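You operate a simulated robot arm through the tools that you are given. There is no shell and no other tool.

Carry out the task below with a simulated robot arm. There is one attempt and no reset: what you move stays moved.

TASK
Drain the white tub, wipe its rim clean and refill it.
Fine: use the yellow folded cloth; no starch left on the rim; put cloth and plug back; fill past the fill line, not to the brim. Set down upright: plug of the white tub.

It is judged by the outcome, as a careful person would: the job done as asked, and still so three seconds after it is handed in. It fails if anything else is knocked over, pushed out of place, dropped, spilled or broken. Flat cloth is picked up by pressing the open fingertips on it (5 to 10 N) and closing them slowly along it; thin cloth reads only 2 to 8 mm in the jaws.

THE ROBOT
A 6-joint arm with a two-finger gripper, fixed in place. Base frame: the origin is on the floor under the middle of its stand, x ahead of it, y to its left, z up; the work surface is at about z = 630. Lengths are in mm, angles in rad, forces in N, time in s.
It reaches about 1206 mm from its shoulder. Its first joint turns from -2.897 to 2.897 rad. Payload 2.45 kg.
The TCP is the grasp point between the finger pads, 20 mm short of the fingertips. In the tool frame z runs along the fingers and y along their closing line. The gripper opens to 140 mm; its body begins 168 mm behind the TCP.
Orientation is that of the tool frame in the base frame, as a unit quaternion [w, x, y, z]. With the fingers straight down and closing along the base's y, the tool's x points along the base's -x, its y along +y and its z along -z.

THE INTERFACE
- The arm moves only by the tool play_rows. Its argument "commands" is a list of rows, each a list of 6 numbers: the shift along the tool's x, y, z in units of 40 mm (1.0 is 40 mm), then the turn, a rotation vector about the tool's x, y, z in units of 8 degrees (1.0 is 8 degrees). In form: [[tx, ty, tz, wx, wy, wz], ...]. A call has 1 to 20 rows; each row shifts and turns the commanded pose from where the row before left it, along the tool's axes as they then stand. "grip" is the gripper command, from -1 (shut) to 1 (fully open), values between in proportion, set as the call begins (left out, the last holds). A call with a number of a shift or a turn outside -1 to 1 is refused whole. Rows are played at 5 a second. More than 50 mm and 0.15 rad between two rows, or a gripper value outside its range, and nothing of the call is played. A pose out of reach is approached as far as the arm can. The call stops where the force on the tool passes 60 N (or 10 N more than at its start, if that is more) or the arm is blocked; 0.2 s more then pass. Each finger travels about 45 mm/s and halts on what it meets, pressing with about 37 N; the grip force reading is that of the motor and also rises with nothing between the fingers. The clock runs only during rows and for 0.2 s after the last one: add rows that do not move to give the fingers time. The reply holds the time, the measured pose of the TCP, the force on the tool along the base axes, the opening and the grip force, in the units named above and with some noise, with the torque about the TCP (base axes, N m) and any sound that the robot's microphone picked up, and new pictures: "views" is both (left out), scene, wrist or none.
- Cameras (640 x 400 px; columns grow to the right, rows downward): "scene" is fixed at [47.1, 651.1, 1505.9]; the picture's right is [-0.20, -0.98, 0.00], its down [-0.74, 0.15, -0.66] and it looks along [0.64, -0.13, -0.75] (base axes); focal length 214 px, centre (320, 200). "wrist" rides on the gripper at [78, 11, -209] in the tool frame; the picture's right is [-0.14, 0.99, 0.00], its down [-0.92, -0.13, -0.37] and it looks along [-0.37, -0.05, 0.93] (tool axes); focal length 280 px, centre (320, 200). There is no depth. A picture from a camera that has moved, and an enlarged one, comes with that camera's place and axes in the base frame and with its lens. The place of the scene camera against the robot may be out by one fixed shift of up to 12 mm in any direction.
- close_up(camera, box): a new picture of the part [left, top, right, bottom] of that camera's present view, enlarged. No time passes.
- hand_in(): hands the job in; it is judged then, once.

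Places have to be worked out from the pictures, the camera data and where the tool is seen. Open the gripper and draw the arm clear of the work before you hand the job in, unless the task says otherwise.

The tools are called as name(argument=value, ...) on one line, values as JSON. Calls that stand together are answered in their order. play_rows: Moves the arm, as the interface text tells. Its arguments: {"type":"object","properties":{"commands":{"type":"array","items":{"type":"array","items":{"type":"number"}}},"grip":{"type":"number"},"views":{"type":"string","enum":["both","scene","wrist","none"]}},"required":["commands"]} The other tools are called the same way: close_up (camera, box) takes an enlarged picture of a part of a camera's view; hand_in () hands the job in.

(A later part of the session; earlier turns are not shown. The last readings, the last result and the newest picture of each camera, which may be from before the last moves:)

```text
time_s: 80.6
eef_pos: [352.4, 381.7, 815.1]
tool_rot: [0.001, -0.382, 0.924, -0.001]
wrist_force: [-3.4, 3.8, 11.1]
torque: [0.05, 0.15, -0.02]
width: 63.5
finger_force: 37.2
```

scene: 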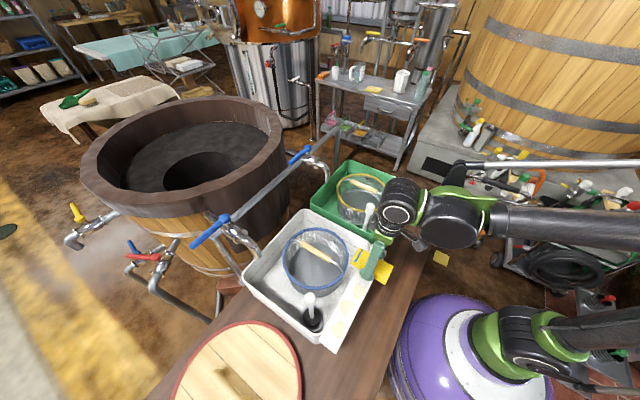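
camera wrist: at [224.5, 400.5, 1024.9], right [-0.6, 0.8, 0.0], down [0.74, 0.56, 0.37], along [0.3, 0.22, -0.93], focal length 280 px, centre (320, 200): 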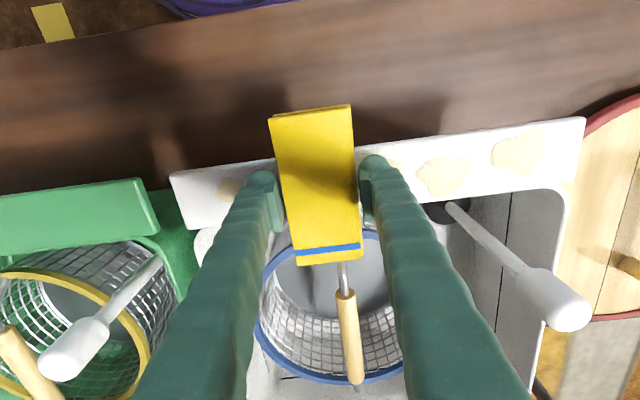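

11 N with about 5 N of rubbing drag, just right. I stroke forward over the spot.

play_rows(commands=[[0, 0.15, 0, 0, 0, 0], [0, 0.15, 0, 0, 0, 0], [0, 0.15, 0, 0, 0, 0], [0, 0.15, 0, 0, 0, 0], [0, 0.15, 0, 0, 0, 0], [0, 0.15, 0, 0, 0, 0]], views="none")

```text
time_s: 82.0
eef_pos: [328.5, 406.9, 812.9]
tool_rot: [0.001, -0.382, 0.924, -0.001]
wrist_force: [9.3, -9.1, 27.4]
torque: [-0.22, -0.23, -0.02]
width: 63.6
finger_force: 36.9
```

27 N on the forward stroke; I ease slightly and stroke back.

play_rows(commands=[[0, -0.15, -0.004, 0, 0, 0], [0, -0.15, 0, 0, 0, 0], [0, -0.15, 0, 0, 0, 0], [0, -0.15, 0, 0, 0, 0], [0, -0.15, 0, 0, 0, 0], [0, -0.15, 0, 0, 0, 0]], views="none")

```text
time_s: 83.4
eef_pos: [356.1, 382.9, 814.1]
tool_rot: [0.001, -0.383, 0.924, -0.001]
wrist_force: [0.0, 0.4, -1.1]
torque: [0.01, 0.01, 0.04]
width: 63.8
finger_force: 37.2
```

Contact lost on that stroke; I press 0.3 mm and stroke forward again, then look at the first spot from further along.

play_rows(commands=[[0, 0, 0.008, 0, 0, 0], [0, 0, 0, 0, 0, 0]], views="none")

```text
time_s: 84.0
eef_pos: [352.9, 383.2, 814.1]
tool_rot: [0.001, -0.383, 0.924, -0.001]
wrist_force: [2.2, -1.3, 3.5]
torque: [-0.04, 0.02, 0.04]
width: 63.7
finger_force: 36.9
```

play_rows(commands=[[0, 0.15, 0.003, 0, 0, 0], [0, 0.15, 0, 0, 0, 0], [0, 0.15, 0, 0, 0, 0], [0, 0.15, 0, 0, 0, 0], [0, 0.15, 0, 0, 0, 0], [0, 0.15, 0, 0, 0, 0], [0, 0.15, 0, 0, 0, 0]], views="none")

```text
time_s: 85.6
eef_pos: [323.6, 411.3, 814.1]
tool_rot: [0.001, -0.383, 0.924, 0.0]
wrist_force: [11.4, -11.5, 33.3]
torque: [-0.33, -0.31, 0.02]
width: 63.8
finger_force: 36.8
```

33 N again on the forward stroke; I ease 0.25 mm and carry on over the second spot.

play_rows(commands=[[0, 0.15, -0.006, 0, 0, 0], [0, 0.15, 0, 0, 0, 0], [0, 0.15, 0, 0, 0, 0], [0, 0.15, 0, 0, 0, 0], [0, 0.15, 0, 0, 0, 0], [0, 0.15, 0, 0, 0, 0], [0, 0.15, 0, 0, 0, 0], [0, 0.15, 0, 0, 0, 0]], views="wrist")

close_up(camera="wrist", box=[160, 130, 300, 240])

```text
time_s: 87.4
eef_pos: [290.5, 445.3, 812.6]
tool_rot: [0.001, -0.382, 0.924, -0.001]
wrist_force: [10.9, -9.6, 31.1]
torque: [-0.23, -0.18, 0.01]
width: 63.4
finger_force: 37.1
camera wrist: at [226.3, 397.6, 1022.0], right [-0.6, 0.8, 0.0], down [0.74, 0.56, 0.37], along [0.3, 0.22, -0.93], focal length 280 px, centre (320, 200)
```

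wrist: 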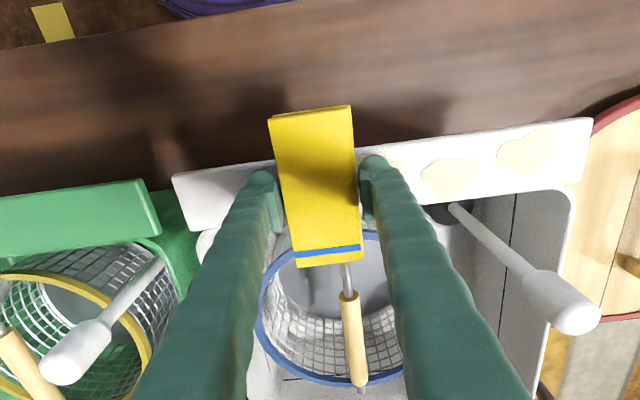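

```text
3.64 times, centred on (230, 185) of wrist
camera zoom: at [226.3, 397.6, 1022.0], right [-0.6, 0.8, 0.0], down [0.74, 0.56, 0.37], along [0.3, 0.22, -0.93], focal length 1020 px, centre (647, 254)
```

zoom: 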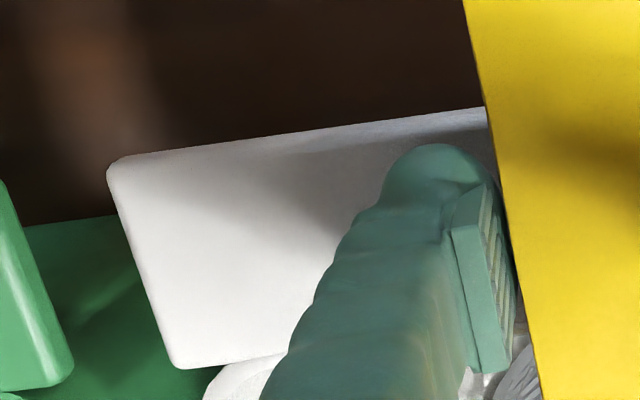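

The first spot is gone. The forward strokes keep steady contact, so I carry on forward over the second and third spots at the same height, slightly eased.

play_rows(commands=[[0, 0.15, -0.003, 0, 0, 0], [0, 0.15, 0, 0, 0, 0], [0, 0.15, 0, 0, 0, 0], [0, 0.15, 0, 0, 0, 0], [0, 0.15, 0, 0, 0, 0], [0, 0.15, 0, 0, 0, 0], [0, 0.15, 0, 0, 0, 0], [0, 0.15, 0, 0, 0, 0]], views="wrist")

close_up(camera="wrist", box=[120, 130, 300, 240])

```text
time_s: 89.2
eef_pos: [255.5, 478.3, 813.1]
tool_rot: [0.001, -0.383, 0.924, 0.001]
wrist_force: [0.1, -0.2, -0.6]
torque: [0.01, 0.01, 0.02]
width: 63.8
finger_force: 37.6
camera wrist: at [191.3, 431.9, 1022.2], right [-0.6, 0.8, 0.0], down [0.74, 0.56, 0.37], along [0.3, 0.22, -0.93], focal length 280 px, centre (320, 200)
```

wrist: 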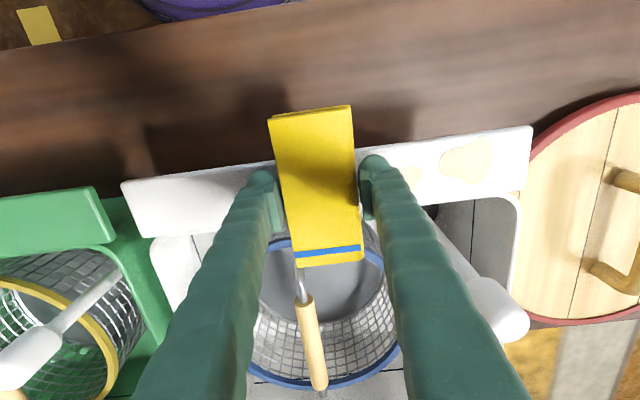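

```text
3.56 times, centred on (210, 185) of wrist
camera zoom: at [191.3, 431.9, 1022.2], right [-0.6, 0.8, 0.0], down [0.74, 0.56, 0.37], along [0.3, 0.22, -0.93], focal length 997 px, centre (711, 253)
```

zoom: 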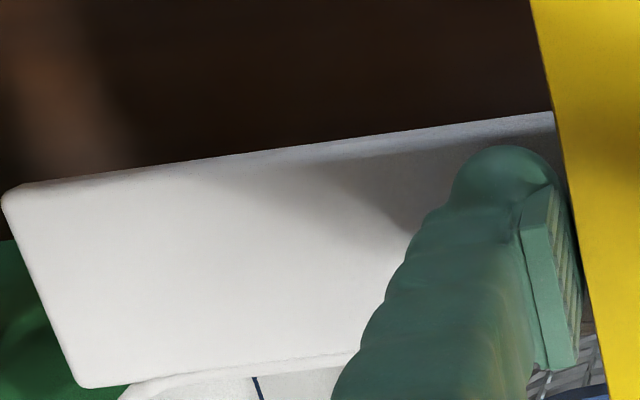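

Everything visible up to q≈95 is clean now. Contact has faded at this point, so I add small steps down until about 10 N.

play_rows(commands=[[0, 0, 0.008, 0, 0, 0], [0, 0, 0, 0, 0, 0]], views="none")

```text
time_s: 89.8
eef_pos: [255.7, 480.4, 812.5]
tool_rot: [0.001, -0.383, 0.924, 0.0]
wrist_force: [-0.2, -0.1, 1.7]
torque: [0.01, 0.13, 0.0]
width: 63.7
finger_force: 37.0
```

play_rows(commands=[[0, 0, 0.005, 0, 0, 0], [0, -0.15, 0, 0, 0, 0], [0, -0.15, 0, 0, 0, 0], [0, -0.15, 0, 0, 0, 0], [0, -0.15, 0, 0, 0, 0]], views="none")

```text
time_s: 91.0
eef_pos: [273.2, 462.0, 814.2]
tool_rot: [0.002, -0.383, 0.924, 0.001]
wrist_force: [0.1, -0.3, -0.5]
torque: [0.04, -0.02, 0.0]
width: 63.8
finger_force: 37.0
```

Backward strokes lose contact; forward ones hold. I press a little and stroke forward through the third spot.

play_rows(commands=[[0, 0, 0.005, 0, 0, 0], [0, 0.15, 0, 0, 0, 0], [0, 0.15, 0, 0, 0, 0], [0, 0.15, 0, 0, 0, 0], [0, 0.15, 0, 0, 0, 0]], views="none")

```text
time_s: 92.2
eef_pos: [256.3, 478.9, 813.2]
tool_rot: [0.001, -0.382, 0.924, -0.001]
wrist_force: [6.2, -5.7, 17.4]
torque: [-0.03, -0.07, -0.03]
width: 63.7
finger_force: 37.1
```

17 N with 8 N of drag, good. I keep going forward past the third spot.

play_rows(commands=[[0, 0.15, 0, 0, 0, 0], [0, 0.15, 0, 0, 0, 0], [0, 0.15, 0, 0, 0, 0], [0, 0.15, 0, 0, 0, 0], [0, 0.15, 0, 0, 0, 0], [0, 0.15, 0, 0, 0, 0]], views="none")

```text
time_s: 93.6
eef_pos: [230.5, 505.8, 812.2]
tool_rot: [0.001, -0.382, 0.924, -0.001]
wrist_force: [6.5, -6.2, 19.7]
torque: [-0.1, -0.14, -0.01]
width: 63.5
finger_force: 36.8
```

Steady 20 N. I go on forward over the fourth spot; the pad's inner end stays about 15–20 mm clear of the plug stem.

play_rows(commands=[[0, 0.15, 0, 0, 0, 0], [0, 0.15, 0, 0, 0, 0], [0, 0.15, 0, 0, 0, 0], [0, 0.15, 0, 0, 0, 0], [0, 0.15, 0, 0, 0, 0], [0, 0.15, 0, 0, 0, 0], [0, 0.15, 0, 0, 0, 0], [0, 0.15, 0, 0, 0, 0]], views="wrist")

close_up(camera="wrist", box=[60, 120, 300, 260])

```text
time_s: 95.4
eef_pos: [196.7, 539.5, 813.0]
tool_rot: [0.001, -0.383, 0.924, 0.0]
wrist_force: [4.7, -7.0, 22.2]
torque: [-0.1, -0.07, 0.0]
width: 63.7
finger_force: 36.9
camera wrist: at [131.8, 491.6, 1021.5], right [-0.6, 0.8, 0.0], down [0.74, 0.56, 0.37], along [0.3, 0.22, -0.93], focal length 280 px, centre (320, 200)
```

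wrist: 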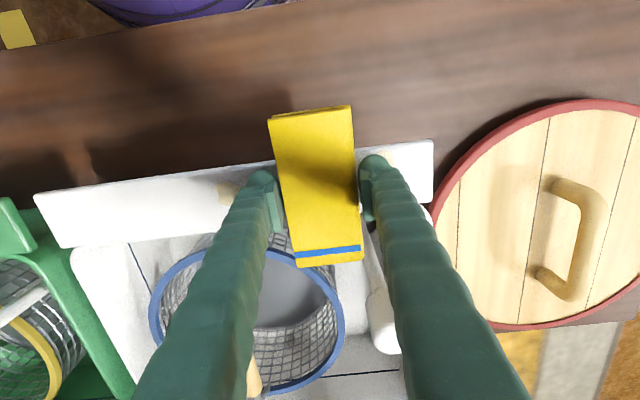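

```text
2.67 times, centred on (180, 190) of wrist
camera zoom: at [131.8, 491.6, 1021.5], right [-0.6, 0.8, 0.0], down [0.74, 0.56, 0.37], along [0.3, 0.22, -0.93], focal length 748 px, centre (693, 227)
```

zoom: 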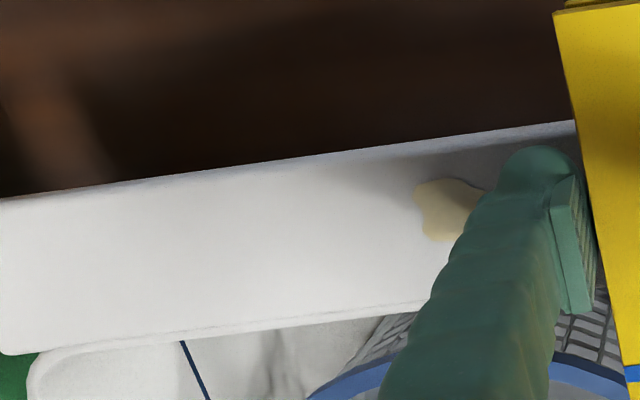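

Spots 1 and 2 are clean; a remnant of spot 3 is left for another pass. I continue forward over spots 4 and 5 to the flange's end.

play_rows(commands=[[0, 0.15, 0, 0, 0, 0], [0, 0.15, 0, 0, 0, 0], [0, 0.15, 0, 0, 0, 0], [0, 0.15, 0, 0, 0, 0], [0, 0.15, 0, 0, 0, 0], [0, 0.15, 0, 0, 0, 0], [0, 0.15, 0, 0, 0, 0], [0, 0.15, 0, 0, 0, 0], [0, 0.15, 0, 0, 0, 0], [0, 0.15, 0, 0, 0, 0], [0, 0.15, 0, 0, 0, 0]], views="wrist")

close_up(camera="wrist", box=[20, 120, 300, 280])

```text
time_s: 97.8
eef_pos: [149.8, 585.7, 812.6]
tool_rot: [0.001, -0.382, 0.924, 0.0]
wrist_force: [6.4, -7.0, 22.8]
torque: [-0.04, -0.1, 0.0]
width: 63.6
finger_force: 36.9
camera wrist: at [85.8, 538.7, 1021.4], right [-0.6, 0.8, 0.0], down [0.74, 0.56, 0.37], along [0.3, 0.22, -0.93], focal length 280 px, centre (320, 200)
```

wrist: 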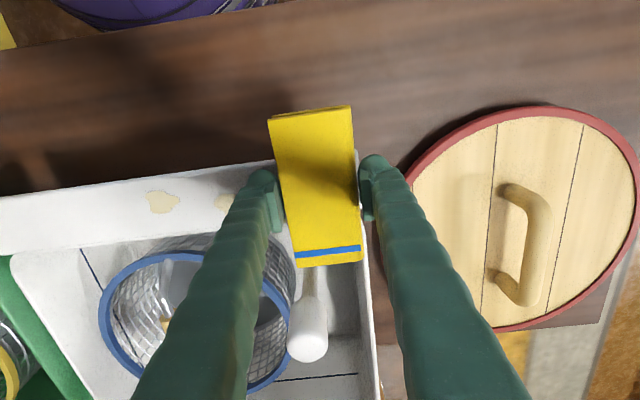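

```text
2.29 times, centred on (160, 200) of wrist
camera zoom: at [85.8, 538.7, 1021.4], right [-0.6, 0.8, 0.0], down [0.74, 0.56, 0.37], along [0.3, 0.22, -0.93], focal length 641 px, centre (686, 200)
```

zoom: 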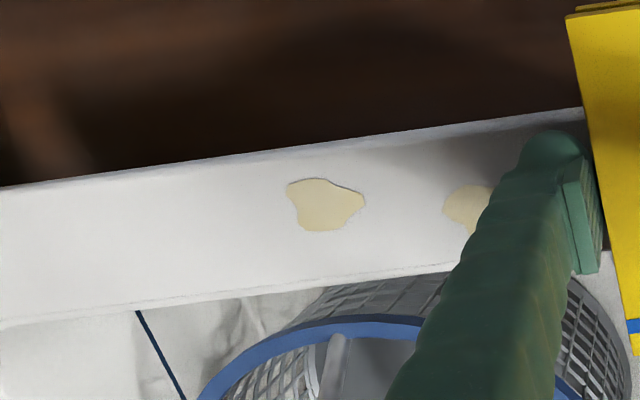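

Spots 3 and 4 are reduced, spot 5 is under the pad. Now I stroke back with slightly more depth, checking that it keeps contact.

play_rows(commands=[[0, -0.15, 0.008, 0, 0, 0], [0, -0.15, 0, 0, 0, 0], [0, -0.15, 0, 0, 0, 0]], views="none")

```text
time_s: 98.6
eef_pos: [160.6, 573.7, 811.4]
tool_rot: [0.0, -0.383, 0.924, 0.0]
wrist_force: [-10.9, 9.2, 28.4]
torque: [0.24, 0.41, -0.02]
width: 63.6
finger_force: 37.2
```

28 N with 14 N of drag backwards: contact is good. I continue back in this direction over spots 5, 4 and 3, slightly eased.

play_rows(commands=[[0, -0.15, -0.003, 0, 0, 0], [0, -0.15, 0, 0, 0, 0], [0, -0.15, 0, 0, 0, 0], [0, -0.15, 0, 0, 0, 0], [0, -0.15, 0, 0, 0, 0], [0, -0.15, 0, 0, 0, 0]], views="none")

```text
time_s: 100.0
eef_pos: [188.9, 547.1, 811.3]
tool_rot: [0.001, -0.382, 0.924, 0.0]
wrist_force: [-6.5, 5.9, 19.3]
torque: [0.14, 0.26, -0.07]
width: 63.7
finger_force: 36.8
```

play_rows(commands=[[0, -0.15, 0, 0, 0, 0], [0, -0.15, 0, 0, 0, 0], [0, -0.15, 0, 0, 0, 0], [0, -0.15, 0, 0, 0, 0], [0, -0.15, 0, 0, 0, 0], [0, -0.15, 0, 0, 0, 0]], views="none")

```text
time_s: 101.4
eef_pos: [213.8, 523.0, 812.7]
tool_rot: [0.001, -0.382, 0.924, -0.001]
wrist_force: [0.5, -0.6, -0.3]
torque: [-0.03, -0.02, 0.01]
width: 63.7
finger_force: 37.5
```

Contact lost around here; I add 0.3 mm and go on backward over spot 3.

play_rows(commands=[[0, 0, 0.008, 0, 0, 0], [0, -0.15, 0, 0, 0, 0], [0, -0.15, 0, 0, 0, 0]], views="none")

```text
time_s: 102.2
eef_pos: [220.2, 515.6, 812.0]
tool_rot: [0.002, -0.382, 0.924, 0.0]
wrist_force: [-4.9, 3.9, 13.2]
torque: [-0.08, 0.09, 0.02]
width: 63.6
finger_force: 37.3
```

play_rows(commands=[[0, -0.15, 0.002, 0, 0, 0], [0, -0.15, 0, 0, 0, 0], [0, -0.15, 0, 0, 0, 0], [0, -0.15, 0, 0, 0, 0], [0, -0.15, 0, 0, 0, 0]], views="none")

```text
time_s: 103.4
eef_pos: [241.6, 492.4, 812.1]
tool_rot: [0.0, -0.383, 0.924, 0.001]
wrist_force: [-9.2, 8.3, 27.9]
torque: [0.12, 0.08, 0.02]
width: 63.7
finger_force: 37.2
```

28 N with good drag at q≈177. I continue back through spot 3 to q≈130.

play_rows(commands=[[0, -0.15, -0.002, 0, 0, 0], [0, -0.15, 0, 0, 0, 0], [0, -0.15, 0, 0, 0, 0], [0, -0.15, 0, 0, 0, 0], [0, -0.15, 0, 0, 0, 0], [0, -0.15, 0, 0, 0, 0], [0, -0.15, 0, 0, 0, 0]], views="wrist")

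close_up(camera="wrist", box=[350, 100, 600, 250])

```text
time_s: 105.0
eef_pos: [272.5, 463.0, 812.5]
tool_rot: [0.001, -0.382, 0.924, 0.0]
wrist_force: [1.2, 0.6, -0.1]
torque: [-0.01, -0.01, -0.01]
width: 63.6
finger_force: 37.2
camera wrist: at [209.0, 416.0, 1022.6], right [-0.6, 0.8, 0.0], down [0.74, 0.56, 0.37], along [0.3, 0.22, -0.93], focal length 280 px, centre (320, 200)
```

wrist: 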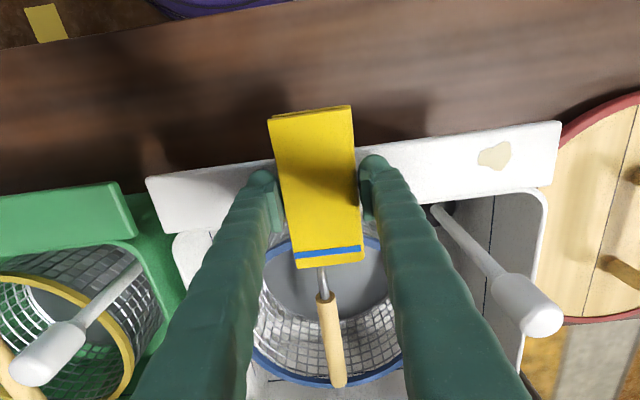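

```text
2.56 times, centred on (475, 175) of wrist
camera zoom: at [209.0, 416.0, 1022.6], right [-0.6, 0.8, 0.0], down [0.74, 0.56, 0.37], along [0.3, 0.22, -0.93], focal length 718 px, centre (-77, 264)
```

zoom: 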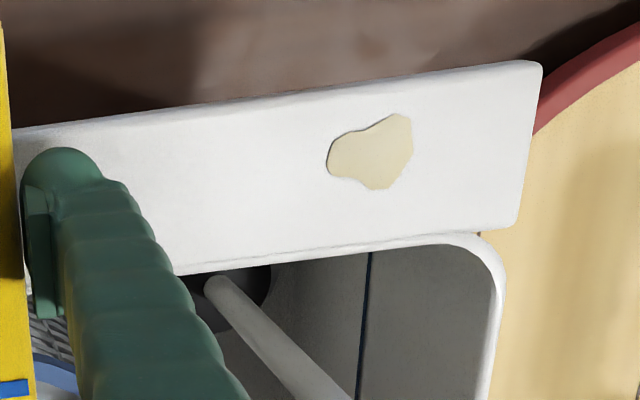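

Spot 4 is gone too; a reduced spot 5 remains and spot 3 is hidden by the finger. I press slightly and stroke forward again through 3 to 5.

play_rows(commands=[[0, 0, 0.004, 0, 0, 0], [0, 0.15, 0, 0, 0, 0], [0, 0.15, 0, 0, 0, 0], [0, 0.15, 0, 0, 0, 0]], views="none")

```text
time_s: 106.0
eef_pos: [261.2, 476.0, 812.0]
tool_rot: [0.0, -0.383, 0.924, 0.0]
wrist_force: [-0.4, 0.7, -0.8]
torque: [0.02, -0.05, 0.02]
width: 63.6
finger_force: 36.8
```

play_rows(commands=[[0, 0, 0.007, 0, 0, 0], [0, 0, 0, 0, 0, 0]], views="none")

```text
time_s: 106.6
eef_pos: [261.0, 476.3, 812.5]
tool_rot: [0.001, -0.383, 0.924, -0.001]
wrist_force: [0.2, -0.5, -0.3]
torque: [0.0, 0.0, 0.02]
width: 63.4
finger_force: 37.1
```

play_rows(commands=[[0, 0, 0.007, 0, 0, 0], [0, 0, 0, 0, 0, 0]], views="none")

```text
time_s: 107.2
eef_pos: [261.1, 476.1, 811.0]
tool_rot: [0.001, -0.382, 0.924, 0.0]
wrist_force: [-0.7, 0.7, 5.3]
torque: [-0.12, 0.06, -0.02]
width: 63.8
finger_force: 37.0
```

5 N here; I add a hair and stroke forward.

play_rows(commands=[[0, 0.15, 0.003, 0, 0, 0], [0, 0.15, 0, 0, 0, 0], [0, 0.15, 0, 0, 0, 0], [0, 0.15, 0, 0, 0, 0], [0, 0.15, 0, 0, 0, 0]], views="none")

```text
time_s: 108.4
eef_pos: [240.0, 496.4, 812.5]
tool_rot: [0.002, -0.382, 0.924, 0.0]
wrist_force: [7.7, -6.3, 24.6]
torque: [-0.09, -0.17, -0.05]
width: 63.3
finger_force: 37.0
```

Good contact (25 N). I continue forward across the fourth spot's place to the fifth.

play_rows(commands=[[0, 0.15, -0.001, 0, 0, 0], [0, 0.15, 0, 0, 0, 0], [0, 0.15, 0, 0, 0, 0], [0, 0.15, 0, 0, 0, 0], [0, 0.15, 0, 0, 0, 0], [0, 0.15, 0, 0, 0, 0], [0, 0.15, 0, 0, 0, 0], [0, 0.15, 0, 0, 0, 0], [0, 0.15, 0, 0, 0, 0], [0, 0.15, 0, 0, 0, 0]], views="none")

```text
time_s: 110.6
eef_pos: [196.0, 539.4, 811.7]
tool_rot: [0.0, -0.382, 0.924, 0.0]
wrist_force: [0.5, 0.8, -1.6]
torque: [-0.01, -0.01, 0.04]
width: 63.6
finger_force: 37.0
```

Contact faded at q≈243; from here I can see whether spot 3 is gone.

play_rows(commands=[[0, 0, 0.008, 0, 0, 0], [0, 0, 0, 0, 0, 0]], views="wrist")

close_up(camera="wrist", box=[60, 120, 300, 260])

```text
time_s: 111.2
eef_pos: [196.3, 539.4, 811.6]
tool_rot: [0.002, -0.383, 0.924, 0.001]
wrist_force: [-6.0, 1.9, 15.3]
torque: [0.1, 0.18, 0.08]
width: 63.7
finger_force: 37.1
camera wrist: at [132.5, 492.0, 1020.5], right [-0.6, 0.8, 0.0], down [0.74, 0.56, 0.37], along [0.3, 0.22, -0.93], focal length 280 px, centre (320, 200)
```

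wrist: 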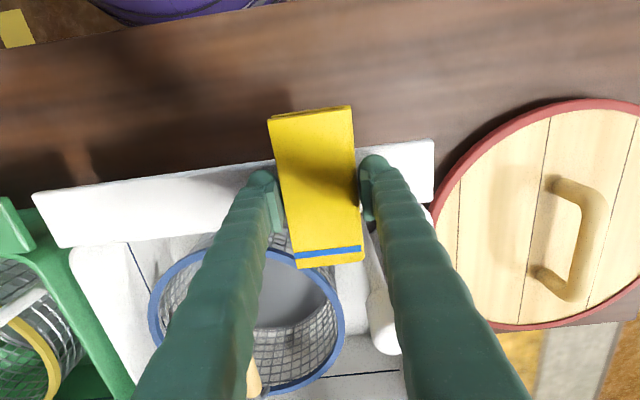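

```text
2.67 times, centred on (180, 190) of wrist
camera zoom: at [132.5, 492.0, 1020.5], right [-0.6, 0.8, 0.0], down [0.74, 0.56, 0.37], along [0.3, 0.22, -0.93], focal length 748 px, centre (693, 227)
```

zoom: 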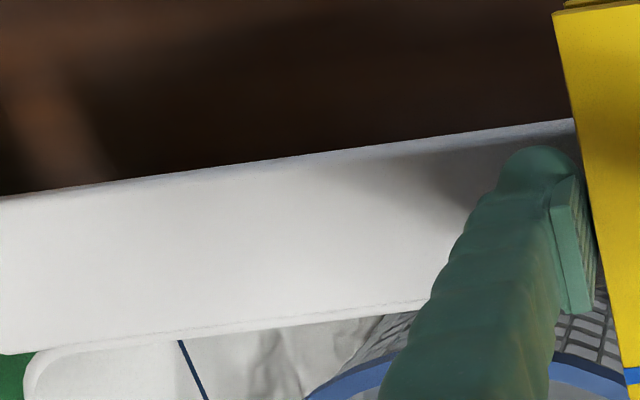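

Spot 3 is gone. With 15 N here, I stroke forward over spot 5 to the end.

play_rows(commands=[[0, 0.15, 0, 0, 0, 0], [0, 0.15, 0, 0, 0, 0], [0, 0.15, 0, 0, 0, 0], [0, 0.15, 0, 0, 0, 0], [0, 0.15, 0, 0, 0, 0]], views="none")

```text
time_s: 112.4
eef_pos: [174.9, 560.2, 811.5]
tool_rot: [0.001, -0.382, 0.924, -0.001]
wrist_force: [6.6, -6.6, 19.5]
torque: [-0.14, -0.1, -0.01]
width: 63.7
finger_force: 37.6
```

play_rows(commands=[[0, 0.15, 0, 0, 0, 0], [0, 0.15, 0, 0, 0, 0], [0, 0.15, 0, 0, 0, 0], [0, 0.15, 0, 0, 0, 0], [0, 0.15, 0, 0, 0, 0], [0, 0.15, 0, 0, 0, 0]], views="none")

```text
time_s: 113.8
eef_pos: [148.8, 586.5, 812.2]
tool_rot: [0.001, -0.382, 0.924, 0.001]
wrist_force: [-0.2, 0.1, -0.7]
torque: [-0.01, -0.02, -0.01]
width: 63.2
finger_force: 37.0
```

Contact faded near the end; I press a little and stroke back over spot 5.

play_rows(commands=[[0, 0, 0.01, 0, 0, 0], [0, 0, 0, 0, 0, 0]], views="none")

```text
time_s: 114.4
eef_pos: [148.7, 586.2, 811.7]
tool_rot: [0.0, -0.383, 0.924, 0.0]
wrist_force: [-5.2, 1.0, 13.4]
torque: [0.02, 0.2, 0.03]
width: 63.9
finger_force: 36.8
```

play_rows(commands=[[0, -0.15, 0.002, 0, 0, 0], [0, -0.15, 0, 0, 0, 0], [0, -0.15, 0, 0, 0, 0], [0, -0.15, 0, 0, 0, 0], [0, -0.15, 0, 0, 0, 0], [0, -0.15, 0, 0, 0, 0]], views="none")

```text
time_s: 115.8
eef_pos: [175.4, 559.5, 811.7]
tool_rot: [0.002, -0.382, 0.924, -0.001]
wrist_force: [-11.1, 6.7, 30.9]
torque: [0.31, 0.52, 0.07]
width: 63.4
finger_force: 36.7
```

Good contact on the way back (31 N). I continue back until spot 5's place comes into view.

play_rows(commands=[[0, -0.15, -0.003, 0, 0, 0], [0, -0.15, 0, 0, 0, 0], [0, -0.15, 0, 0, 0, 0], [0, -0.15, 0, 0, 0, 0], [0, -0.15, 0, 0, 0, 0], [0, -0.2, -0.02, 0, 0, 0], [0, -0.3, -0.1, 0, 0, 0], [0, -0.5, -0.2, 0, 0, 0], [0, -0.5, -0.2, 0, 0, 0], [0, 0, 0, 0, 0, 0]], views="wrist")

close_up(camera="wrist", box=[350, 90, 560, 240])

```text
time_s: 118.0
eef_pos: [239.3, 495.2, 832.5]
tool_rot: [0.001, -0.383, 0.924, 0.0]
wrist_force: [0.5, 0.1, -0.3]
torque: [-0.01, 0.01, 0.02]
width: 63.8
finger_force: 37.1
camera wrist: at [175.0, 449.0, 1041.2], right [-0.6, 0.8, 0.0], down [0.74, 0.56, 0.37], along [0.3, 0.22, -0.93], focal length 280 px, centre (320, 200)
```

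wrist: 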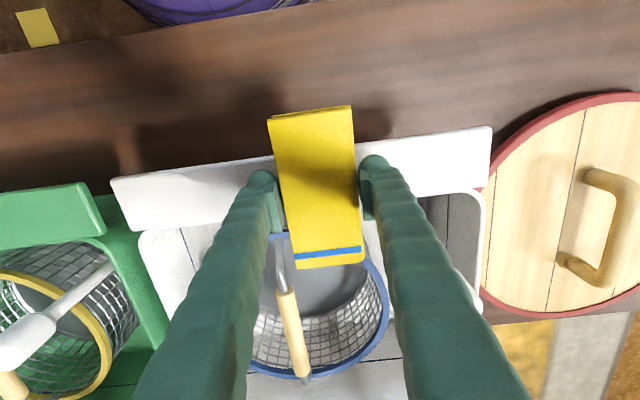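

```text
2.67 times, centred on (455, 165) of wrist
camera zoom: at [175.0, 449.0, 1041.2], right [-0.6, 0.8, 0.0], down [0.74, 0.56, 0.37], along [0.3, 0.22, -0.93], focal length 748 px, centre (-40, 293)
```

zoom: 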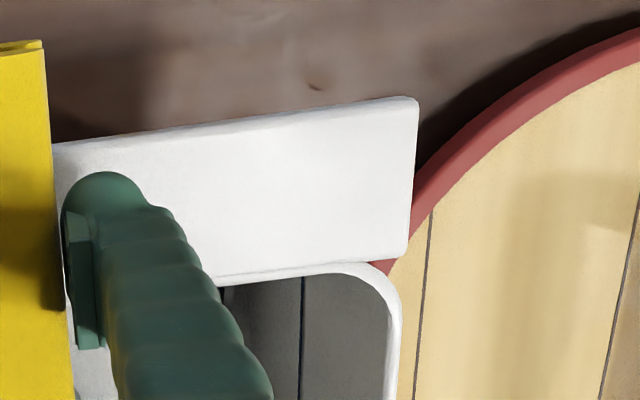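

Spot 5 is gone as well. I lift the pad straight up to travel height and check the whole rim, including from the scene camera.

play_rows(commands=[[0, 0, -0.5, 0, 0, 0], [0, 0, -0.9, 0, 0, 0], [0, 0, -0.9, 0, 0, 0], [0, -0.9, 0, 0, 0, 0], [0, -0.9, 0, 0, 0, 0], [0, -0.9, 0, 0, 0, 0], [0, -0.9, 0, 0, 0, 0], [0, -0.9, 0, 0, 0, 0], [0, -0.9, 0, 0, 0, 0], [0, 0, 0, 0, 0, 0]])

close_up(camera="scene", box=[235, 200, 395, 355])

close_up(camera="wrist", box=[280, 70, 640, 300])

```text
time_s: 120.2
eef_pos: [391.7, 343.0, 924.2]
tool_rot: [0.0, -0.383, 0.924, 0.0]
wrist_force: [-0.2, -0.1, -0.4]
torque: [-0.01, 0.02, 0.03]
width: 63.5
finger_force: 36.8
camera wrist: at [326.8, 296.9, 1133.8], right [-0.6, 0.8, 0.0], down [0.74, 0.56, 0.37], along [0.3, 0.22, -0.93], focal length 280 px, centre (320, 200)
```

scene: 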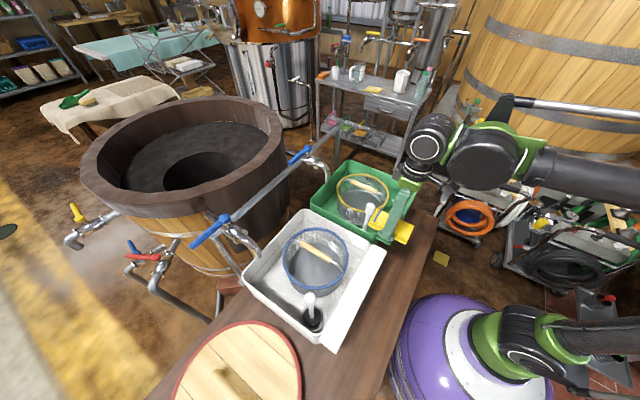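
wrist: 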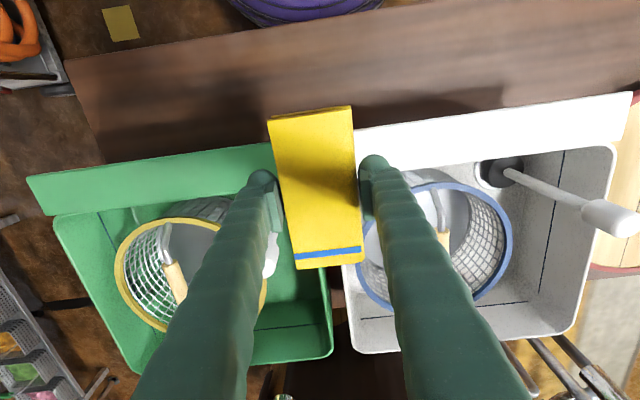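

```text
2.58 times, centred on (315, 278) of scene
camera zoom: at [47.1, 651.1, 1505.9], right [-0.2, -0.98, 0.0], down [-0.74, 0.15, -0.66], along [0.64, -0.13, -0.75], focal length 554 px, centre (333, 0)
```

zoom: 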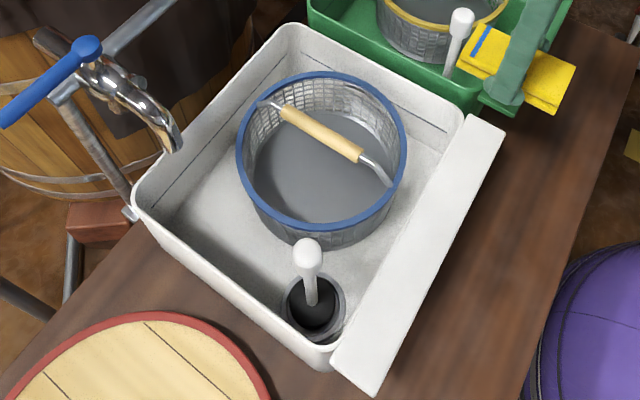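

```text
1.74 times, centred on (460, 185) of wrist
camera zoom: at [326.8, 296.9, 1133.8], right [-0.6, 0.8, 0.0], down [0.74, 0.56, 0.37], along [0.3, 0.22, -0.93], focal length 488 px, centre (76, 226)
```

zoom: 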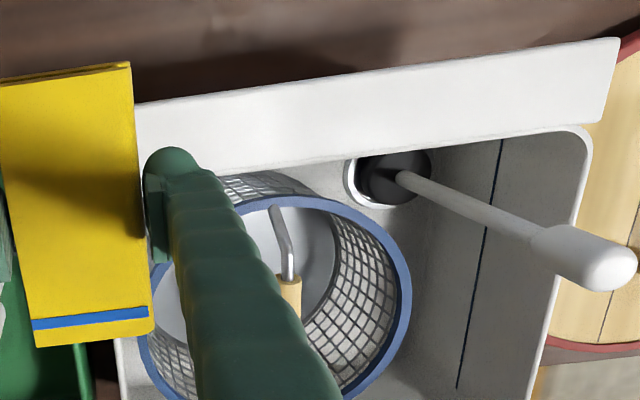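

The whole flange is clean in both views, and the rest of the rim shows no starch. Next I carry the pad back to its original place, centred at about (540, 47.6) at the same 45° angle.

play_rows(commands=[[0.3256, -0.98, 0, 0, 0, 0], [0.3256, -0.98, 0, 0, 0, 0], [0.3256, -0.98, 0, 0, 0, 0], [0.3256, -0.98, 0, 0, 0, 0], [0.3256, -0.98, 0, 0, 0, 0], [0.3256, -0.98, 0, 0, 0, 0], [0.3256, -0.98, 0, 0, 0, 0], [0.3256, -0.98, 0, 0, 0, 0], [0, 0, 0.8, 0, 0, 0], [0, 0, 0.9, 0, 0, 0], [0, 0, 0.9, 0, 0, 0], [0, 0, 0.9, 0, 0, 0], [0, 0, 0.9, 0, 0, 0], [0, 0, 0.8, 0, 0, 0], [0, 0, 0, 0, 0, 0]])

close_up(camera="wrist", box=[200, 70, 400, 280])

```text
time_s: 123.4
eef_pos: [537.8, 47.4, 715.9]
tool_rot: [0.001, -0.383, 0.924, -0.001]
wrist_force: [-0.3, 0.3, -0.9]
torque: [0.02, 0.02, -0.01]
width: 63.5
finger_force: 36.9
camera wrist: at [474.3, 0.8, 925.3], right [-0.6, 0.8, 0.0], down [0.74, 0.56, 0.37], along [0.3, 0.22, -0.93], focal length 280 px, centre (320, 200)
```

scene: 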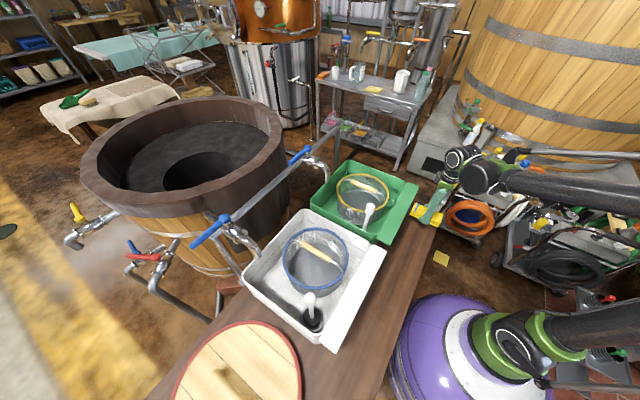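
wrist: 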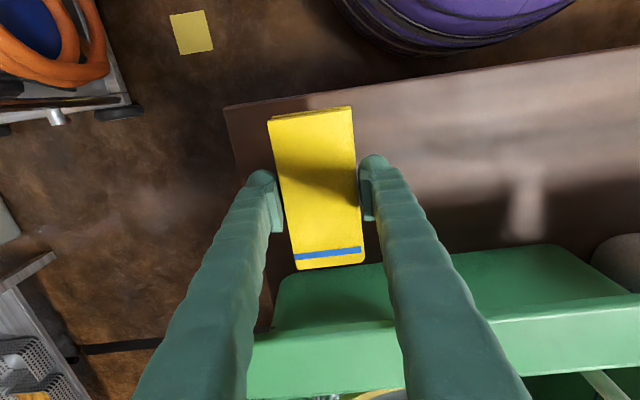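

```text
1.90 times, centred on (300, 175) of wrist
camera zoom: at [474.3, 0.8, 925.3], right [-0.6, 0.8, 0.0], down [0.74, 0.56, 0.37], along [0.3, 0.22, -0.93], focal length 534 px, centre (358, 248)
```

zoom: 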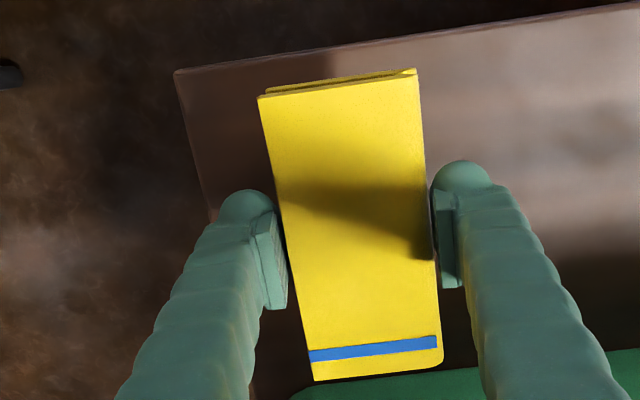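

The pad is over its place again. I lower it most of the way, then in small steps until it rests on the bench.

play_rows(commands=[[-0.03, 0, 0.4, 0, 0, 0], [0, 0, 0.4, 0, 0, 0], [0, 0, 0.3, 0, 0, 0], [0, 0, 0.2, 0, 0, 0], [0, 0, 0.1, 0, 0, 0], [0, 0, 0, 0, 0, 0]], views="none")

```text
time_s: 124.8
eef_pos: [540.5, 48.4, 660.2]
tool_rot: [0.001, -0.383, 0.924, 0.0]
wrist_force: [0.2, 0.8, -0.7]
torque: [0.01, 0.01, 0.0]
width: 63.7
finger_force: 36.8
```

play_rows(commands=[[0, 0, 0.04, 0, 0, 0], [0, 0, 0, 0, 0, 0]], views="none")

```text
time_s: 125.4
eef_pos: [541.0, 49.0, 658.5]
tool_rot: [0.0, -0.382, 0.924, -0.001]
wrist_force: [-0.5, 0.4, 0.2]
torque: [-0.03, 0.01, -0.04]
width: 63.7
finger_force: 37.5
```

play_rows(commands=[[0, 0, 0.03, 0, 0, 0], [0, 0, 0, 0, 0, 0]], views="none")

```text
time_s: 126.0
eef_pos: [539.9, 50.0, 657.1]
tool_rot: [0.002, -0.383, 0.924, -0.001]
wrist_force: [-0.3, -0.2, -0.1]
torque: [0.03, -0.02, -0.04]
width: 63.5
finger_force: 36.9
```

play_rows(commands=[[0, 0, 0.025, 0, 0, 0], [0, 0, 0, 0, 0, 0]], views="none")

```text
time_s: 126.6
eef_pos: [541.7, 49.9, 655.8]
tool_rot: [0.001, -0.383, 0.924, -0.001]
wrist_force: [0.2, 0.5, -0.7]
torque: [0.02, 0.01, 0.02]
width: 63.4
finger_force: 37.0
```

play_rows(commands=[[0, 0, 0.02, 0, 0, 0], [0, 0, 0, 0, 0, 0]], views="none")

```text
time_s: 127.2
eef_pos: [540.8, 49.2, 654.7]
tool_rot: [0.001, -0.383, 0.924, -0.001]
wrist_force: [-0.2, 0.4, -1.4]
torque: [0.03, 0.03, -0.01]
width: 63.7
finger_force: 37.2
```

No contact yet at 654.7; I keep stepping 0.8 mm.

play_rows(commands=[[0, 0, 0.02, 0, 0, 0], [0, 0, 0, 0, 0, 0]], views="none")

```text
time_s: 127.8
eef_pos: [541.7, 49.6, 654.9]
tool_rot: [0.002, -0.383, 0.924, -0.001]
wrist_force: [-0.2, 0.0, -0.9]
torque: [-0.01, -0.04, -0.02]
width: 63.8
finger_force: 36.7
```

play_rows(commands=[[0, 0, 0.02, 0, 0, 0], [0, 0, 0, 0, 0, 0]], views="wrist")

close_up(camera="scene", box=[390, 170, 470, 250])

```text
time_s: 128.4
eef_pos: [541.6, 48.6, 654.0]
tool_rot: [0.002, -0.383, 0.924, -0.001]
wrist_force: [0.4, -0.2, -0.5]
torque: [0.03, -0.03, 0.01]
width: 63.5
finger_force: 37.4
camera wrist: at [477.6, 2.2, 862.5], right [-0.6, 0.8, 0.0], down [0.74, 0.56, 0.37], along [0.3, 0.22, -0.93], focal length 280 px, centre (320, 200)
```

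wrist: 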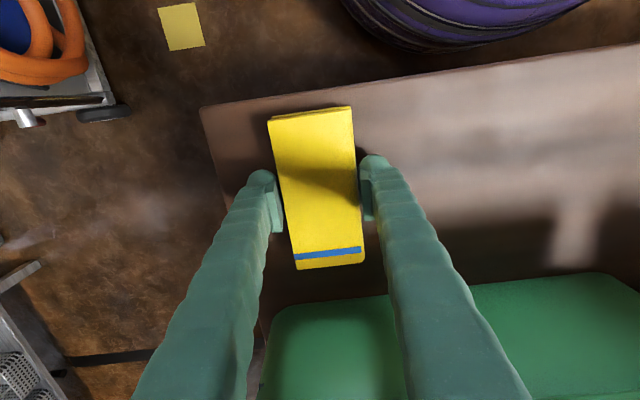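

```text
5.00 times, centred on (430, 210) of scene
camera zoom: at [47.1, 651.1, 1505.9], right [-0.2, -0.98, 0.0], down [-0.74, 0.15, -0.66], along [0.64, -0.13, -0.75], focal length 1072 px, centre (-230, 150)
```

zoom: 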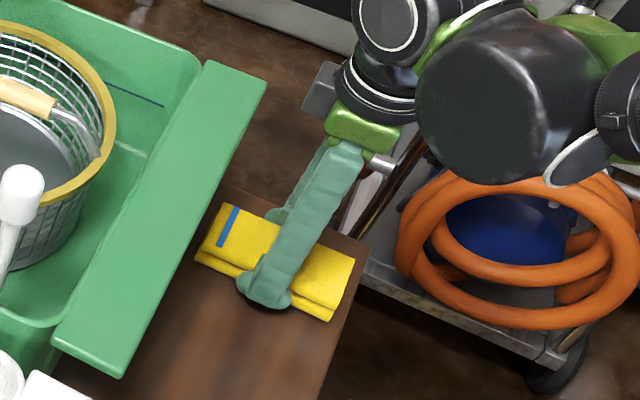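

The pad is nearly down. I continue in 0.6 mm steps.

play_rows(commands=[[0, 0, 0.015, 0, 0, 0], [0, 0, 0, 0, 0, 0]], views="none")

```text
time_s: 129.0
eef_pos: [542.4, 47.9, 651.4]
tool_rot: [0.001, -0.383, 0.924, -0.001]
wrist_force: [-0.7, -0.4, -0.2]
torque: [0.0, 0.01, 0.02]
width: 63.6
finger_force: 37.1
```

play_rows(commands=[[0, 0, 0.015, 0, 0, 0], [0, 0, 0, 0, 0, 0]], views="none")

```text
time_s: 129.6
eef_pos: [542.1, 48.4, 652.7]
tool_rot: [0.001, -0.383, 0.924, 0.0]
wrist_force: [0.8, -0.9, -0.7]
torque: [-0.02, -0.02, -0.03]
width: 63.6
finger_force: 36.8
```

Still free; two more careful steps.

play_rows(commands=[[0, 0, 0.015, 0, 0, 0], [0, 0, 0, 0, 0, 0]], views="none")

```text
time_s: 130.2
eef_pos: [542.7, 49.5, 651.4]
tool_rot: [0.001, -0.382, 0.924, -0.002]
wrist_force: [0.0, -0.4, -1.7]
torque: [0.03, -0.01, -0.01]
width: 63.6
finger_force: 37.1
```

play_rows(commands=[[0, 0, 0.015, 0, 0, 0], [0, 0, 0, 0, 0, 0]], views="none")

```text
time_s: 130.8
eef_pos: [541.8, 49.8, 650.2]
tool_rot: [0.001, -0.382, 0.924, -0.001]
wrist_force: [2.0, -3.2, 10.6]
torque: [-0.22, 0.15, 0.0]
width: 63.8
finger_force: 36.7
```

The pad now rests on the bench (10.6 N). I ease off a hair and open the fingers to release it.

play_rows(commands=[[0, 0, -0.01, 0, 0, 0], [0, 0, 0, 0, 0, 0]], views="none")

play_rows(commands=[[0, 0, 0, 0, 0, 0], [0, 0, 0, 0, 0, 0], [0, 0, 0, 0, 0, 0], [0, 0, 0, 0, 0, 0]], grip=0.35, views="wrist")

close_up(camera="wrist", box=[200, 70, 420, 280])

```text
time_s: 131.4
eef_pos: [542.6, 49.4, 651.4]
tool_rot: [0.001, -0.383, 0.924, 0.0]
wrist_force: [0.9, 0.2, -1.1]
torque: [0.0, -0.01, -0.03]
width: 63.3
finger_force: 36.8
```

```text
time_s: 132.4
eef_pos: [542.6, 49.0, 651.2]
tool_rot: [0.001, -0.383, 0.924, 0.0]
wrist_force: [-0.3, 1.6, 0.5]
torque: [0.05, 0.02, 0.01]
width: 94.6
finger_force: 0.0
camera wrist: at [477.9, 2.5, 860.4], right [-0.6, 0.8, 0.0], down [0.74, 0.56, 0.37], along [0.3, 0.22, -0.93], focal length 280 px, centre (320, 200)
```

wrist: 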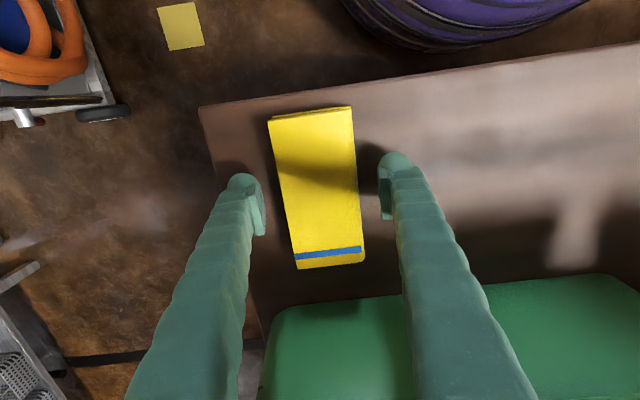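

```text
1.90 times, centred on (310, 175) of wrist
camera zoom: at [477.9, 2.5, 860.4], right [-0.6, 0.8, 0.0], down [0.74, 0.56, 0.37], along [0.3, 0.22, -0.93], focal length 534 px, centre (339, 248)
```

zoom: 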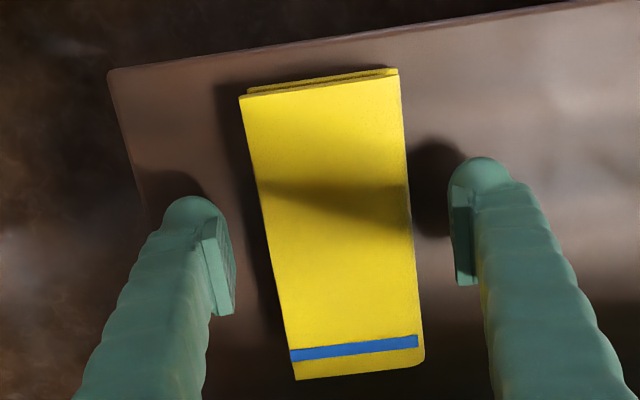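

The cloth is released flat in its place. I rise straight up and check it from above.

play_rows(commands=[[0, 0, -0.5, 0, 0, 0], [0, 0, -1, 0, 0, 0], [0, 0, -1, 0, 0, 0], [0, 0, -1, 0, 0, 0], [0, 0, -1, 0, 0, 0], [0, 0, -1, 0, 0, 0], [0, 0, -1, 0, 0, 0], [0, 0, -1, 0, 0, 0], [0, 0, -1, 0, 0, 0], [0, 0, -1, 0, 0, 0], [0, 0, -1, 0, 0, 0], [0, 0, -1, 0, 0, 0], [0, 0, 0, 0, 0, 0]])

close_up(camera="scene", box=[380, 190, 460, 250])

```text
time_s: 135.2
eef_pos: [543.1, 49.2, 1111.8]
tool_rot: [0.001, -0.383, 0.924, 0.0]
wrist_force: [-1.1, -0.2, -1.1]
torque: [-0.01, -0.03, -0.01]
width: 94.7
finger_force: 0.1
camera wrist: at [478.4, 1.7, 1321.1], right [-0.6, 0.8, 0.0], down [0.74, 0.56, 0.37], along [0.3, 0.22, -0.93], focal length 280 px, centre (320, 200)
```

scene: 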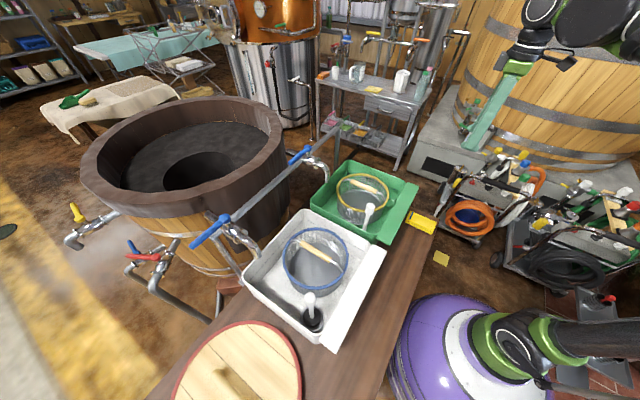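
wrist: 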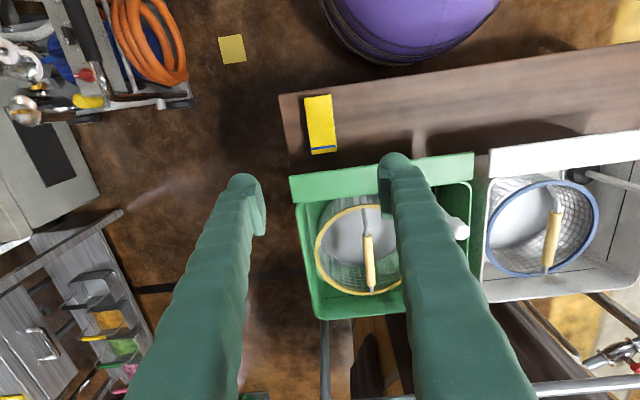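

```text
6.67 times, centred on (420, 220) of scene
camera zoom: at [47.1, 651.1, 1505.9], right [-0.2, -0.98, 0.0], down [-0.74, 0.15, -0.66], along [0.64, -0.13, -0.75], focal length 1430 px, centre (-347, 67)
```

zoom: 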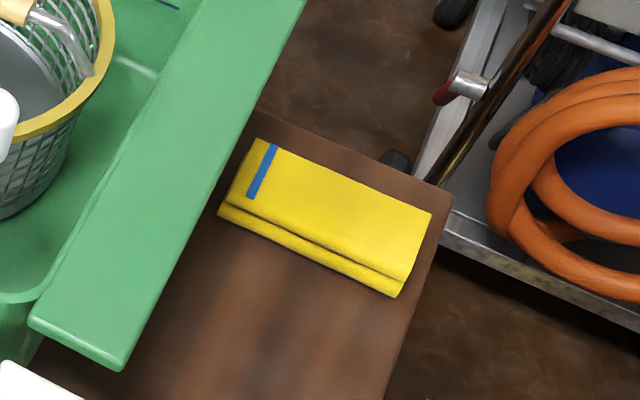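

The cloth lies as it did at the start, within about 6 mm. Next I travel at z≈1110 to above the white tub's tap for a close look at its lever.

play_rows(commands=[[-0.576, 0.849, 0, 0, 0, 0], [-0.576, 0.849, 0, 0, 0, 0], [-0.576, 0.849, 0, 0, 0, 0], [-0.576, 0.849, 0, 0, 0, 0], [-0.576, 0.849, 0, 0, 0, 0], [-0.576, 0.849, 0, 0, 0, 0], [-0.576, 0.849, 0, 0, 0, 0], [-0.576, 0.849, 0, 0, 0, 0], [-0.576, 0.849, 0, 0, 0, 0], [-0.576, 0.849, 0, 0, 0, 0], [-0.576, 0.849, 0, 0, 0, 0], [-0.576, 0.849, 0, 0, 0, 0], [-0.576, 0.849, 0, 0, 0, 0], [-0.576, 0.849, 0, 0, 0, 0], [-0.576, 0.849, 0, 0, 0, 0], [-0.576, 0.849, 0, 0, 0, 0], [-0.576, 0.849, 0, 0, 0, 0], [-0.576, 0.849, 0, 0, 0, 0], [0, 0, 0, 0, 0, 0]], grip=1)

```text
time_s: 139.2
eef_pos: [400.5, 772.8, 1113.1]
tool_rot: [0.001, -0.383, 0.924, 0.0]
wrist_force: [0.0, -0.3, 1.5]
torque: [0.01, -0.03, -0.03]
width: 139.9
finger_force: 0.0
camera wrist: at [336.3, 725.6, 1322.6], right [-0.6, 0.8, 0.0], down [0.74, 0.56, 0.37], along [0.3, 0.22, -0.93], focal length 280 px, centre (320, 200)
```

scene: 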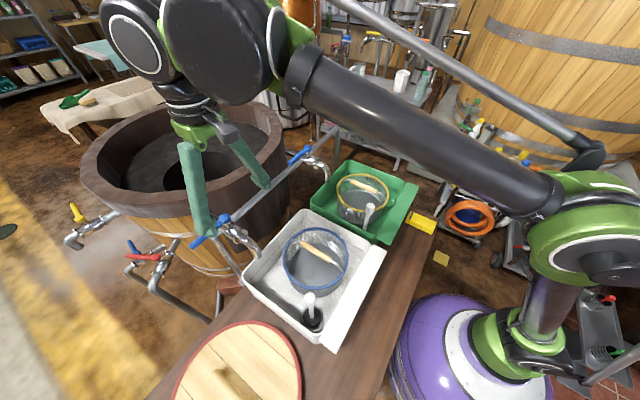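
wrist: 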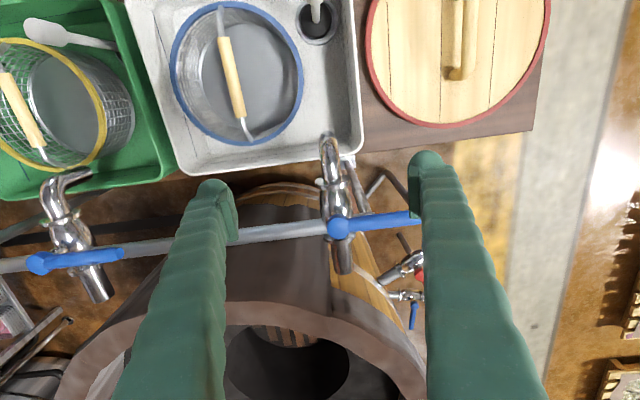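

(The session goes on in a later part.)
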